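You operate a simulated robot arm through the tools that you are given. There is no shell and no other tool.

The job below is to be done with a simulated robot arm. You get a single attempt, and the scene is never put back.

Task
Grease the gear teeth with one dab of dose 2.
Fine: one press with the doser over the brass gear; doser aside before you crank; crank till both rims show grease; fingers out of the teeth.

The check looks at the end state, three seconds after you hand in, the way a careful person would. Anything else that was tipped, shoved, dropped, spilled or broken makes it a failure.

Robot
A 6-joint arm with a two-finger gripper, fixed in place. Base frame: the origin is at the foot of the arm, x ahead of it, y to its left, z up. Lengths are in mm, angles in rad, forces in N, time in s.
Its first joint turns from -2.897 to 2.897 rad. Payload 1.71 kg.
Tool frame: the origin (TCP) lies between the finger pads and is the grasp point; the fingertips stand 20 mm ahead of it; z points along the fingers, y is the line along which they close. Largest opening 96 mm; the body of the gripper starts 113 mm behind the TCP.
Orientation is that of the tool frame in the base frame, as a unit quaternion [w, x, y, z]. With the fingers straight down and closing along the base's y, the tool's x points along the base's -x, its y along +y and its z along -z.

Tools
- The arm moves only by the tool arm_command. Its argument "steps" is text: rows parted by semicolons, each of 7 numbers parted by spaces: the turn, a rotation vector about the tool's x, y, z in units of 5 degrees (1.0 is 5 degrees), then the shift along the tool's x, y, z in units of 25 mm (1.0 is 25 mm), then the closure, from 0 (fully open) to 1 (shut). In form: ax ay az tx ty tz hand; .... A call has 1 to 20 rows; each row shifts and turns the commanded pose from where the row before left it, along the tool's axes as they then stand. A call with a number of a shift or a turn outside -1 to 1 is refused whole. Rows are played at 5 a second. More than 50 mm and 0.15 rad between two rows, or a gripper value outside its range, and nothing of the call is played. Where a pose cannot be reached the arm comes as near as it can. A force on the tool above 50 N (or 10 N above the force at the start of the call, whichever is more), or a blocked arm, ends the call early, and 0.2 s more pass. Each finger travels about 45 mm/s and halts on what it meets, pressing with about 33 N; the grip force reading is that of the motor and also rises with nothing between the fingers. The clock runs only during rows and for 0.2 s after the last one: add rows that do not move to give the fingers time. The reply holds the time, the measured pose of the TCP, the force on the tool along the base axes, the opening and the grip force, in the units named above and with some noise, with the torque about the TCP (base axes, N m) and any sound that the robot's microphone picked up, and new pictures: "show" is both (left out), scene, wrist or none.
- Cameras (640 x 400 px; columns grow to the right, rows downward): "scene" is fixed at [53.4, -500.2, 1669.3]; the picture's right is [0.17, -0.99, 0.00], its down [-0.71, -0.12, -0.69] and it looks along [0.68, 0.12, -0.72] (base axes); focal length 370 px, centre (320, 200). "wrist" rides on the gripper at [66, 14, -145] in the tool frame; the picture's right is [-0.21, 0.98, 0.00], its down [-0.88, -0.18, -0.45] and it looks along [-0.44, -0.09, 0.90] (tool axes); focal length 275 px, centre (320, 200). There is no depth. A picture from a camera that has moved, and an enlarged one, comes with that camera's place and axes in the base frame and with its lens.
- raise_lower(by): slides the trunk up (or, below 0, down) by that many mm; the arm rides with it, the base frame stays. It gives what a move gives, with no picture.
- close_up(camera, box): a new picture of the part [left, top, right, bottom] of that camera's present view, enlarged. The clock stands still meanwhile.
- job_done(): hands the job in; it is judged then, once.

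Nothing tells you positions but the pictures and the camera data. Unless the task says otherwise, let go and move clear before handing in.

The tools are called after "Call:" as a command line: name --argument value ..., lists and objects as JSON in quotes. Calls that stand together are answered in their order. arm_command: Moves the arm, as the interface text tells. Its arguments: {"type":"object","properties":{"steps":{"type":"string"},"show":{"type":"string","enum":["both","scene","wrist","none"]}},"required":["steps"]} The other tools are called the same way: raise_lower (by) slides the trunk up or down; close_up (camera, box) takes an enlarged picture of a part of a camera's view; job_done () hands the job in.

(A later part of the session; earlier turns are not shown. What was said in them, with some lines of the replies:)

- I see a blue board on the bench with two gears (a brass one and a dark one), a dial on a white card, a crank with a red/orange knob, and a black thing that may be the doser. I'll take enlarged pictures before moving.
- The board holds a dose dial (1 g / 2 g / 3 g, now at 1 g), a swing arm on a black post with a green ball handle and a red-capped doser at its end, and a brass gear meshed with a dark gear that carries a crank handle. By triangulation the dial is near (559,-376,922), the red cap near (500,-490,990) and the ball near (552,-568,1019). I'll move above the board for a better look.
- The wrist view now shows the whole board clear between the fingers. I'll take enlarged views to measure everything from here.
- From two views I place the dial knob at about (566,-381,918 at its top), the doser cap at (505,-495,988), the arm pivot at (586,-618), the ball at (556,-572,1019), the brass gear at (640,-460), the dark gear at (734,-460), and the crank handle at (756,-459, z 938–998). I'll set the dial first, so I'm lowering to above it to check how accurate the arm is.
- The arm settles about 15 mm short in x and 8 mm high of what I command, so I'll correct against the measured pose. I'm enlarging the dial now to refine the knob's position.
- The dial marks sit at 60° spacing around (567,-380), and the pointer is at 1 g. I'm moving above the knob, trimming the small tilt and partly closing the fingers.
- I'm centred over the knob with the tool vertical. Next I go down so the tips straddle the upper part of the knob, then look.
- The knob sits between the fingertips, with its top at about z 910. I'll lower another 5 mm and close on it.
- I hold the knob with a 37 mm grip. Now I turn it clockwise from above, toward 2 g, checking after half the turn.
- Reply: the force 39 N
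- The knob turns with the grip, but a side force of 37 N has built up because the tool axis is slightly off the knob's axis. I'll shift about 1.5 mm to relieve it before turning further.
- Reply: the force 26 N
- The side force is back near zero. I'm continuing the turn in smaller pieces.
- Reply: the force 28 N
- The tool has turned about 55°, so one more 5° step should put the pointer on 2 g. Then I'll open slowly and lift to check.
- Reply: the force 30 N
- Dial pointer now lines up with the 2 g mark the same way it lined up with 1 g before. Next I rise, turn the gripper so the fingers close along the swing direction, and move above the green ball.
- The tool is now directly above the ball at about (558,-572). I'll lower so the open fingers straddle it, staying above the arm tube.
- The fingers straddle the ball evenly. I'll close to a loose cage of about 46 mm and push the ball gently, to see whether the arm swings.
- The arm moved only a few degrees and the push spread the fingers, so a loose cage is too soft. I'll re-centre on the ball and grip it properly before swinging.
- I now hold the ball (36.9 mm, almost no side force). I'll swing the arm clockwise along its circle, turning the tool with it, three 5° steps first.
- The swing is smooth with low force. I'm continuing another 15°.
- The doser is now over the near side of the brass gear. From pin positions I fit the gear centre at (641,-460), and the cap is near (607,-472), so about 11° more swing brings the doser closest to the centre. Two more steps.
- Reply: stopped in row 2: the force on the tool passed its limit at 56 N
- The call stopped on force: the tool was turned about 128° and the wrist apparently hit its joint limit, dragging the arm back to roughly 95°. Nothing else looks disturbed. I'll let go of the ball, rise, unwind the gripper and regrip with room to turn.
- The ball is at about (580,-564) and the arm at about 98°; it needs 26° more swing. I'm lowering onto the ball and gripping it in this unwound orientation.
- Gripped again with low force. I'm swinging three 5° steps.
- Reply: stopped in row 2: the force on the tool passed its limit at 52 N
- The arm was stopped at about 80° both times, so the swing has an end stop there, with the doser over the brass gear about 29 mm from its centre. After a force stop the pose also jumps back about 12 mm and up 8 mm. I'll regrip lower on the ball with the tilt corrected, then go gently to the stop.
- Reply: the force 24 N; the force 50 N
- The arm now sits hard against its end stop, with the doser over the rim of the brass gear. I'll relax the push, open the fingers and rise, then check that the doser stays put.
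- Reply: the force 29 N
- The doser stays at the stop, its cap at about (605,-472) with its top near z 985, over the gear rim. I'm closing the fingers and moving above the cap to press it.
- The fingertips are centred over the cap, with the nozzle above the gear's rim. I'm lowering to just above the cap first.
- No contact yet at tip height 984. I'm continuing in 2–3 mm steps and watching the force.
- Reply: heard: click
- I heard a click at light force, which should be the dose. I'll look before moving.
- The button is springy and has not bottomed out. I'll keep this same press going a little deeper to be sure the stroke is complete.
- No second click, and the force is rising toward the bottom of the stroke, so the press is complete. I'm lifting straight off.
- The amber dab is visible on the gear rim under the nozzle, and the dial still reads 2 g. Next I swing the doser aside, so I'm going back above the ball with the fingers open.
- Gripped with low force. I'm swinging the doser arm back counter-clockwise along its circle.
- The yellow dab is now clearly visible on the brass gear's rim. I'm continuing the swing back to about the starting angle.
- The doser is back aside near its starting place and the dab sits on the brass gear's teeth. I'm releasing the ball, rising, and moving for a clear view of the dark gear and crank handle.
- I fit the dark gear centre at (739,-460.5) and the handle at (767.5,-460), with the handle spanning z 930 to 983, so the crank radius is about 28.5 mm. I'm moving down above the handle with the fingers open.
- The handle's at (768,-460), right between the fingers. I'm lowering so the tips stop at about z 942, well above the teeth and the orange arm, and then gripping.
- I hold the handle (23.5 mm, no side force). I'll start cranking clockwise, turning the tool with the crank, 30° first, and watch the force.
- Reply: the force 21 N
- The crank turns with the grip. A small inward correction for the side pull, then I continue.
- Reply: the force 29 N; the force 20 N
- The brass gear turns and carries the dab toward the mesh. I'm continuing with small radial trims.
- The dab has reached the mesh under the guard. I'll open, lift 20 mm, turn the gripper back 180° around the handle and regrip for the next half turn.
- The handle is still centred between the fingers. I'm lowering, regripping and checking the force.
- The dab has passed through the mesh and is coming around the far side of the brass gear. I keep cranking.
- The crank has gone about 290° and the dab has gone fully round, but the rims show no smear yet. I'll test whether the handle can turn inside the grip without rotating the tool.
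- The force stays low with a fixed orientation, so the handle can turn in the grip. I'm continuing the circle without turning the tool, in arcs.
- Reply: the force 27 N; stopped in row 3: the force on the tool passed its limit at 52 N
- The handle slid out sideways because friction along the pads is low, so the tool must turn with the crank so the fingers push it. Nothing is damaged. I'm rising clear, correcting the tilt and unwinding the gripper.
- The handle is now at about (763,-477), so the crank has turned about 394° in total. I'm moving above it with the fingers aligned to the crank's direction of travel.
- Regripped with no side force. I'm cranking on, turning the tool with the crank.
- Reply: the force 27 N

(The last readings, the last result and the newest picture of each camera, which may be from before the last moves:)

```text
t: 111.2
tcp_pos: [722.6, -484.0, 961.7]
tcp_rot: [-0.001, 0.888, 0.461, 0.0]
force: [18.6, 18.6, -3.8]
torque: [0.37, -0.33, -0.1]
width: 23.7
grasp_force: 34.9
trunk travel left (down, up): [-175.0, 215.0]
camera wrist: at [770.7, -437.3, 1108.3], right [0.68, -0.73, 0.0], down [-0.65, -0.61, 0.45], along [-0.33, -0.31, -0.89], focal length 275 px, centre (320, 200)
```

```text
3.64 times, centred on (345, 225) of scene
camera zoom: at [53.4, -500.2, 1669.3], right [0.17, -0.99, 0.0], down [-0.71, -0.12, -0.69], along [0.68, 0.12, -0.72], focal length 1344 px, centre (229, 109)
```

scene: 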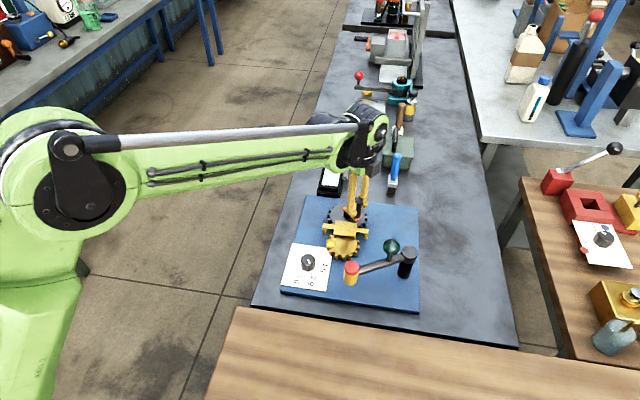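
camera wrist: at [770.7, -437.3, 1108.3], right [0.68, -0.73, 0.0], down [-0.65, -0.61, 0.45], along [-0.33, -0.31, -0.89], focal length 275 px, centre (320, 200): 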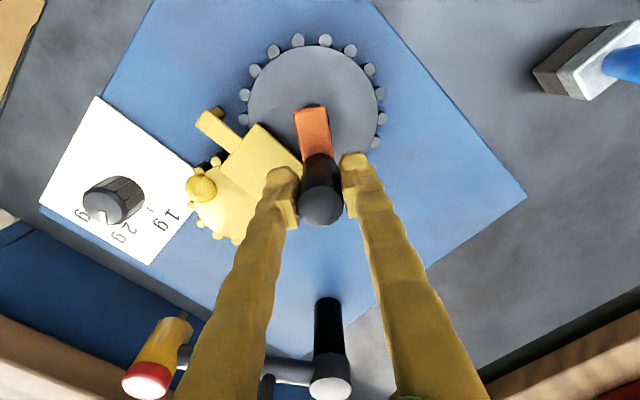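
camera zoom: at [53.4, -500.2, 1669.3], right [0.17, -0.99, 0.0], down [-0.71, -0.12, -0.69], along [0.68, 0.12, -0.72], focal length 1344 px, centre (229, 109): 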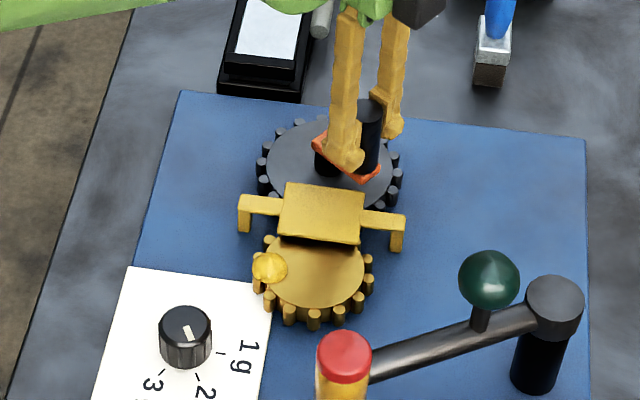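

About 484° of crank so far, and the dab is going round again, with no smear on the rims yet. Next regrip.

Call:
arm_command --steps "0 0 0 0.03 0 0 0.5;0 0 0 0 0 0 0.3;0 0 0 0 0 -0.8 0.3;0 0 -1 0 0 0 0.3;0 0 -1 0 0 0 0.3;0 0 -1 0 0 0 0.3;0 0 -1 0 0 0 0.3;0 0 -1 0 0 0 0.3;0 0 -1 0 0 0 0.3;0 0 -1 0 0 0 0.3;0 0 -1 0 0 0 0.3;0 0 -1 0 0 0 0.3;0 0 -1 0 0 0 0.3;0 0 -1 0 0 0 0.3;0 0 -1 0 0 0 0.3;0 0 -1 0 0 0 0.3;0 0 -1 0 0 0 0.3;0 0 -1 0 0 0 0.3;0 0 -1 0 0 0 0.3;0 0 -1 0 0 0 0.3" --show "none"

Call:
arm_command --steps "0 0 -1 0 0 0 0.3;0 0 -1 0 0 0 0.3;0 0 -1 0 0 0 0.3;0 0 -1 0 0 0 0.3;0 0 -1 0 0 0 0.3;0 0 -1 0 0 0 0.3;0 0 -1 0 0 0 0.3;0 0 -1 0 0 0 0.3;0 0 -1 0 0 0 0.3;0 0 -1 0 0 0 0.3;0 0 -1 0 0 0 0.3;0 0 -1 0 0 0 0.3;0 0 -1 0 0 0 0.3;0 0 -1 0 0 0 0.3;0 0 -1 0 0 0 0.3;0 0 -1 0 0 0 0.3;0 0 -1 0 0 0 0.3;0 0 -1 0 0 0 0.3;0 0 -1 0 0 0 0.3;0 0 0 0 0 0 0.3" --show "wrist"

Call:
close_up --camera "wrist" --box '[200, 60, 440, 240]'

```text
t: 115.4
tcp_pos: [721.5, -484.4, 983.2]
tcp_rot: [0.0, 0.343, 0.939, -0.002]
force: [0.3, 0.2, 0.3]
torque: [-0.01, 0.01, -0.04]
width: 67.1
grasp_force: 0.0
trunk travel left (down, up): [-175.0, 215.0]
```

```text
t: 119.6
tcp_pos: [721.7, -484.4, 981.7]
tcp_rot: [-0.001, -0.462, 0.887, -0.001]
force: [0.6, 0.1, -0.4]
torque: [0.01, -0.02, 0.0]
width: 67.2
grasp_force: 0.1
trunk travel left (down, up): [-175.0, 215.0]
camera wrist: at [671.7, -529.2, 1129.1], right [-0.68, 0.73, 0.0], down [0.65, 0.61, 0.44], along [0.32, 0.3, -0.9], focal length 275 px, centre (320, 200)
```

wrist: 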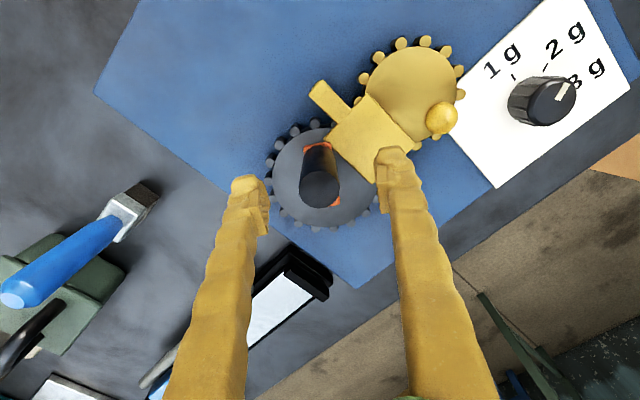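

```text
2.22 times, centred on (320, 150) of wrist
camera zoom: at [671.7, -529.2, 1129.1], right [-0.68, 0.73, 0.0], down [0.65, 0.61, 0.44], along [0.32, 0.3, -0.9], focal length 612 px, centre (320, 311)
```

zoom: 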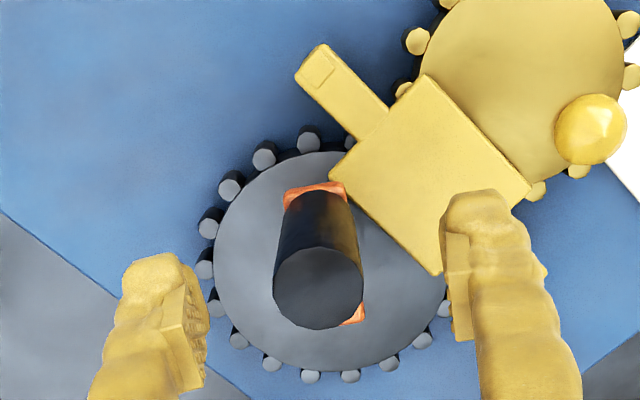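

Call:
arm_command --steps "0 0 0 0 0 0.4 0.3;0 0 0 0 0 0.4 0.3;0 0 0 0 0 0 0.3;0 0 0 0 0 0 0.6;0 0 0 0 0 0 0.85;0 0 0 0 0 0 0.85;0 0 0 0 0 0 0.85" --show "none"

Call:
arm_command --steps "0 0 1 -0.004 0.105 0 0.85;0 0 1 -0.004 0.105 0 0.85;0 0 1 -0.004 0.105 0 0.85;0 0 1 -0.004 0.105 0 0.85;0 0 0 0 0 0 0.85" --show "none"

```text
t: 121.2
tcp_pos: [721.2, -484.0, 964.2]
tcp_rot: [0.0, -0.461, 0.887, 0.0]
force: [0.6, -1.3, -1.7]
torque: [0.0, 0.0, -0.03]
width: 23.7
grasp_force: 33.7
trunk travel left (down, up): [-175.0, 215.0]
```

```text
t: 122.4
tcp_pos: [713.8, -475.9, 962.9]
tcp_rot: [0.0, -0.299, 0.954, -0.001]
force: [-0.3, 4.6, -2.3]
torque: [0.1, 0.06, 0.07]
width: 23.4
grasp_force: 35.0
trunk travel left (down, up): [-175.0, 215.0]
```

Call:
arm_command --steps "0 0 1 -0.003 0.105 0 0.85;0 0 1 -0.003 0.105 0 0.85;0 0 1 -0.003 0.105 0 0.85;0 0 1 -0.003 0.105 0 0.85;0 0 1 -0.003 0.105 0 0.85;0 0 1 -0.003 0.105 0 0.85;0 0 1 -0.003 0.105 0 0.85;0 0 0 0 0 0 0.85" --show "none"

```text
t: 124.2
tcp_pos: [709.3, -459.0, 962.1]
tcp_rot: [0.001, 0.001, 1.0, -0.001]
force: [23.9, -3.0, 14.1]
torque: [-0.01, -0.49, -0.05]
width: 23.5
grasp_force: 34.8
trunk travel left (down, up): [-175.0, 215.0]
```

Call:
arm_command --steps "0 0 0.6 -0.035 0.063 0 0.85;0 0 1 -0.005 0.105 0 0.85;0 0 1 -0.005 0.105 0 0.85;0 0 1 -0.005 0.105 0 0.85;0 0 1 -0.005 0.105 0 0.85;0 0 0 0 0 0 0.85" --show "none"

```text
t: 125.6
tcp_pos: [711.3, -449.1, 963.6]
tcp_rot: [-0.001, 0.2, 0.98, -0.001]
force: [1.9, 4.4, -0.8]
torque: [0.09, 0.06, 0.16]
width: 23.6
grasp_force: 35.3
trunk travel left (down, up): [-175.0, 215.0]
```

Call:
arm_command --steps "0 0 1 -0.005 0.105 0 0.85;0 0 1 -0.005 0.105 0 0.85;0 0 1 -0.005 0.105 0 0.85;0 0 1 -0.005 0.105 0 0.85;0 0 1 -0.005 0.105 0 0.85;0 0 1 -0.005 0.105 0 0.85;0 0 0 0 0 0 0.85" --show "both"

Call:
close_up --camera "scene" --box '[290, 170, 400, 280]'

```text
t: 127.2
tcp_pos: [720.8, -435.8, 963.1]
tcp_rot: [0.0, 0.448, 0.894, -0.001]
force: [-6.6, 13.9, -8.9]
torque: [0.26, 0.18, 0.06]
width: 23.4
grasp_force: 34.5
trunk travel left (down, up): [-175.0, 215.0]
camera wrist: at [692.1, -374.2, 1108.6], right [0.91, 0.42, 0.0], down [0.38, -0.81, 0.45], along [0.19, -0.4, -0.9], focal length 275 px, centre (320, 200)
```

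scene: 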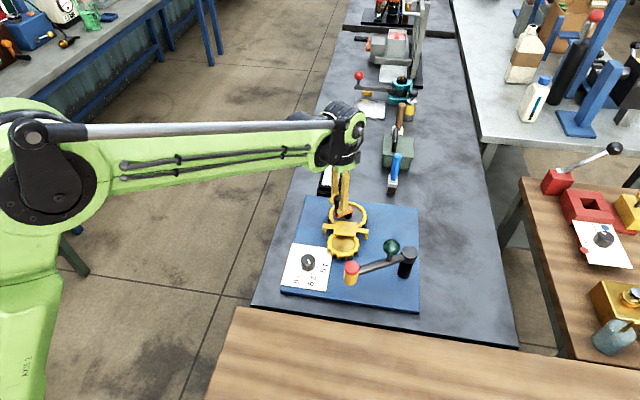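
wrist: 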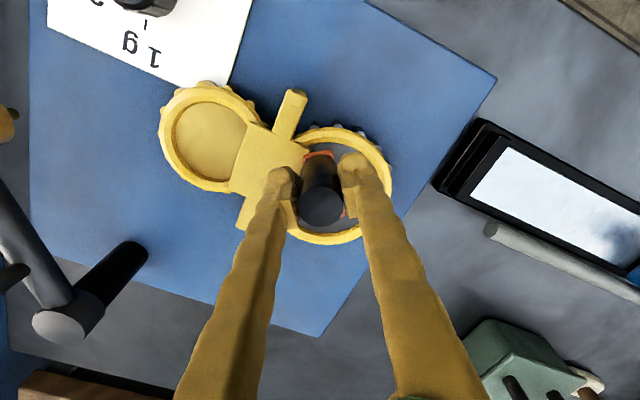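

```text
3.64 times, centred on (345, 225) of scene
camera zoom: at [53.4, -500.2, 1669.3], right [0.17, -0.99, 0.0], down [-0.71, -0.12, -0.69], along [0.68, 0.12, -0.72], focal length 1344 px, centre (229, 109)
```

zoom: 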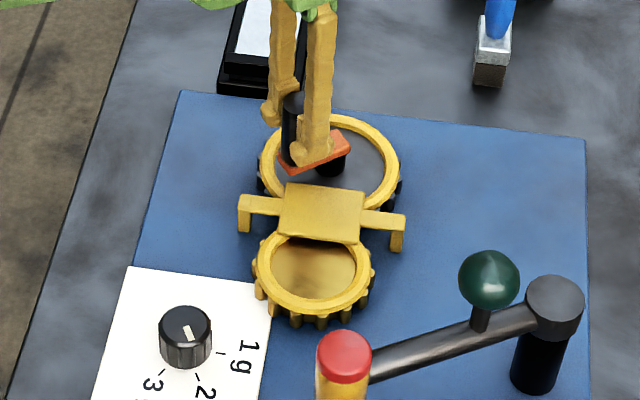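

Both rims now show a full ring of grease. I'm opening the fingers, lifting straight off the handle and moving clear.

Call:
arm_command --steps "0 0 0 0 0 0 0.6;0 0 0 0 0 0 0.3;0 0 0 0 0 0 0.3;0 0 0 0 0 0 0.3;0 0 0 0 0 -0.6 0.3;0 0 0 0 0 -0.9 0.3;0 0 0 0 0 -1 0.3;0 0 0 0 0 -1 0.3;0 0 0 0 0 -1 0.3;0 0 0 0 0 -1 0.3;0 0 0 0 0 -1 0.3;0 0 0 0 0 -1 0.3;0 0 0 0 0 0 0.3" --show "both"

Call:
close_up --camera "scene" --box '[280, 170, 430, 310]'

```text
t: 130.0
tcp_pos: [721.5, -434.4, 1150.4]
tcp_rot: [0.0, 0.447, 0.895, -0.001]
force: [0.0, -0.5, 0.3]
torque: [-0.01, 0.0, -0.02]
width: 67.2
grasp_force: 0.1
trunk travel left (down, up): [-175.0, 215.0]
camera wrist: at [692.1, -373.8, 1295.8], right [0.91, 0.42, 0.0], down [0.38, -0.81, 0.45], along [0.19, -0.4, -0.9], focal length 275 px, centre (320, 200)
```

scene: 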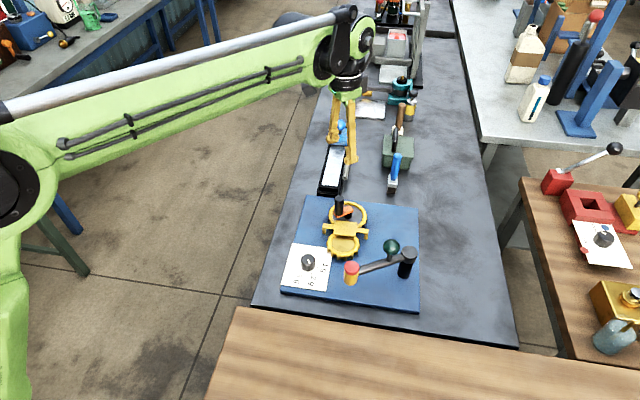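
wrist: 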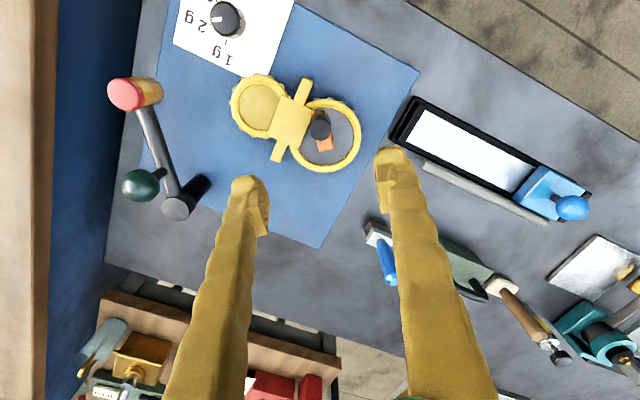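

```text
2.86 times, centred on (355, 240) of scene
camera zoom: at [53.4, -500.2, 1669.3], right [0.17, -0.99, 0.0], down [-0.71, -0.12, -0.69], along [0.68, 0.12, -0.72], focal length 1056 px, centre (220, 86)
```

zoom: 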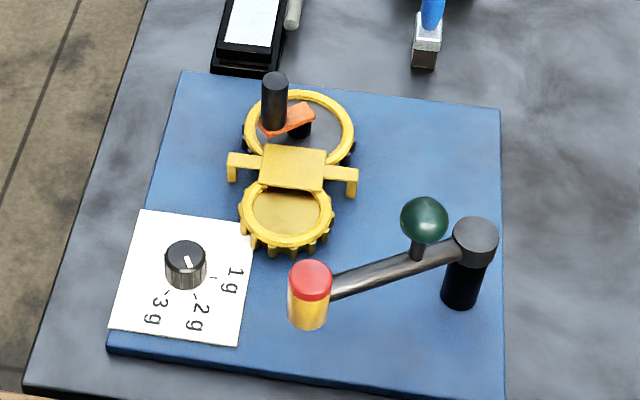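

Everything looks right: the dial at 2 g, the doser aside, a grease ring on both rims, and the other items untouched. I'm drawing the arm back clear of the board.

Call:
arm_command --steps "0 0 0 0.8 -0.11 -0.2 0.3;0 0 0 0.8 -0.11 -0.2 0.3;0 0 0 0.8 -0.11 -0.2 0.3;0 0 0 0.8 -0.11 -0.2 0.3;0 0 0 0.8 -0.11 -0.2 0.3;0 0 0 0.8 -0.11 -0.2 0.3;0 0 0 0.8 -0.11 -0.2 0.3;0 0 0 0.8 -0.11 -0.2 0.3;0 0 0 0.8 -0.11 -0.2 0.3;0 0 0 0.8 -0.11 -0.2 0.3;0 0 0 0.8 -0.11 -0.2 0.3;0 0 0 0.8 -0.11 -0.2 0.3;0 0 0 0 0 0 0.3;0 0 0 0 0 0 0.3" --show "both"

Call:
close_up --camera "scene" --box '[280, 170, 430, 310]'

```text
t: 133.0
tcp_pos: [550.6, -263.0, 1209.9]
tcp_rot: [0.0, 0.448, 0.894, -0.001]
force: [1.0, 0.9, 0.4]
torque: [-0.01, 0.01, 0.0]
width: 67.5
grasp_force: 0.0
trunk travel left (down, up): [-175.0, 215.0]
camera wrist: at [521.7, -201.8, 1355.8], right [0.91, 0.42, 0.0], down [0.38, -0.81, 0.45], along [0.19, -0.4, -0.9], focal length 275 px, centre (320, 200)
```

scene: 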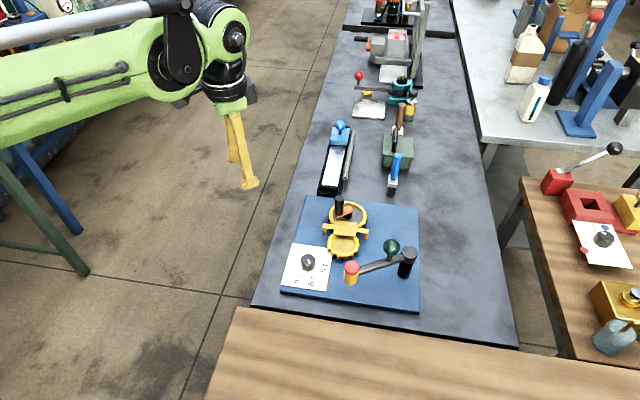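
wrist: 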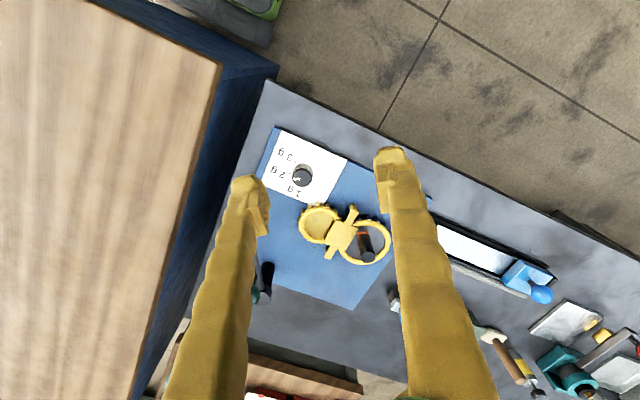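

```text
2.86 times, centred on (355, 240) of scene
camera zoom: at [53.4, -500.2, 1669.3], right [0.17, -0.99, 0.0], down [-0.71, -0.12, -0.69], along [0.68, 0.12, -0.72], focal length 1056 px, centre (220, 86)
```

zoom: 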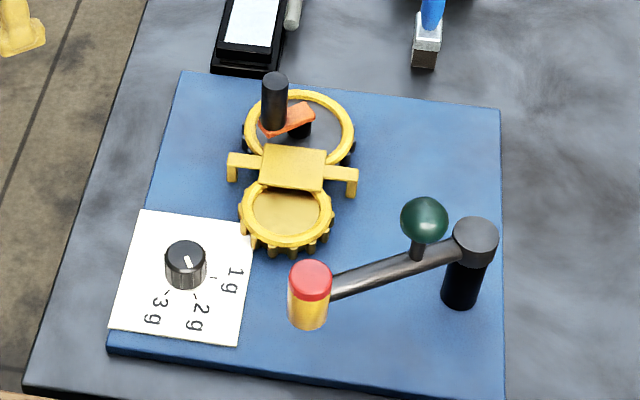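

The arm is clear, both gear rims carry a grease ring, the doser is aside, the dial is at 2 g and nothing else has moved. I'm handing the job in.

Call:
job_done

```text
The job is handed in.
```

The gear teeth are greased with one dab at the 2 g setting, and I have handed the job in. In the last pictures both rims show a full ring of grease. The check's result has not come back to me.

- **Dose:** I turned the dial from 1 g to 2 g and pressed the doser once over the brass gear's rim. It clicked once, and one dab landed on the teeth.
- **Doser:** I swung it back aside, close to where it started, before cranking.
- **Cranking:** It took about one and three-quarter turns of the crank before the grease rings appeared on both gears. The fingers held only the handle, well above the teeth.
- **Stops along the way:** The arm hit its force limit three times. Twice the doser arm reached its end stop, and once the crank handle slipped out of the grip. I saw no damage and nothing else on the bench moved.

The arm has let go and is clear of the board.
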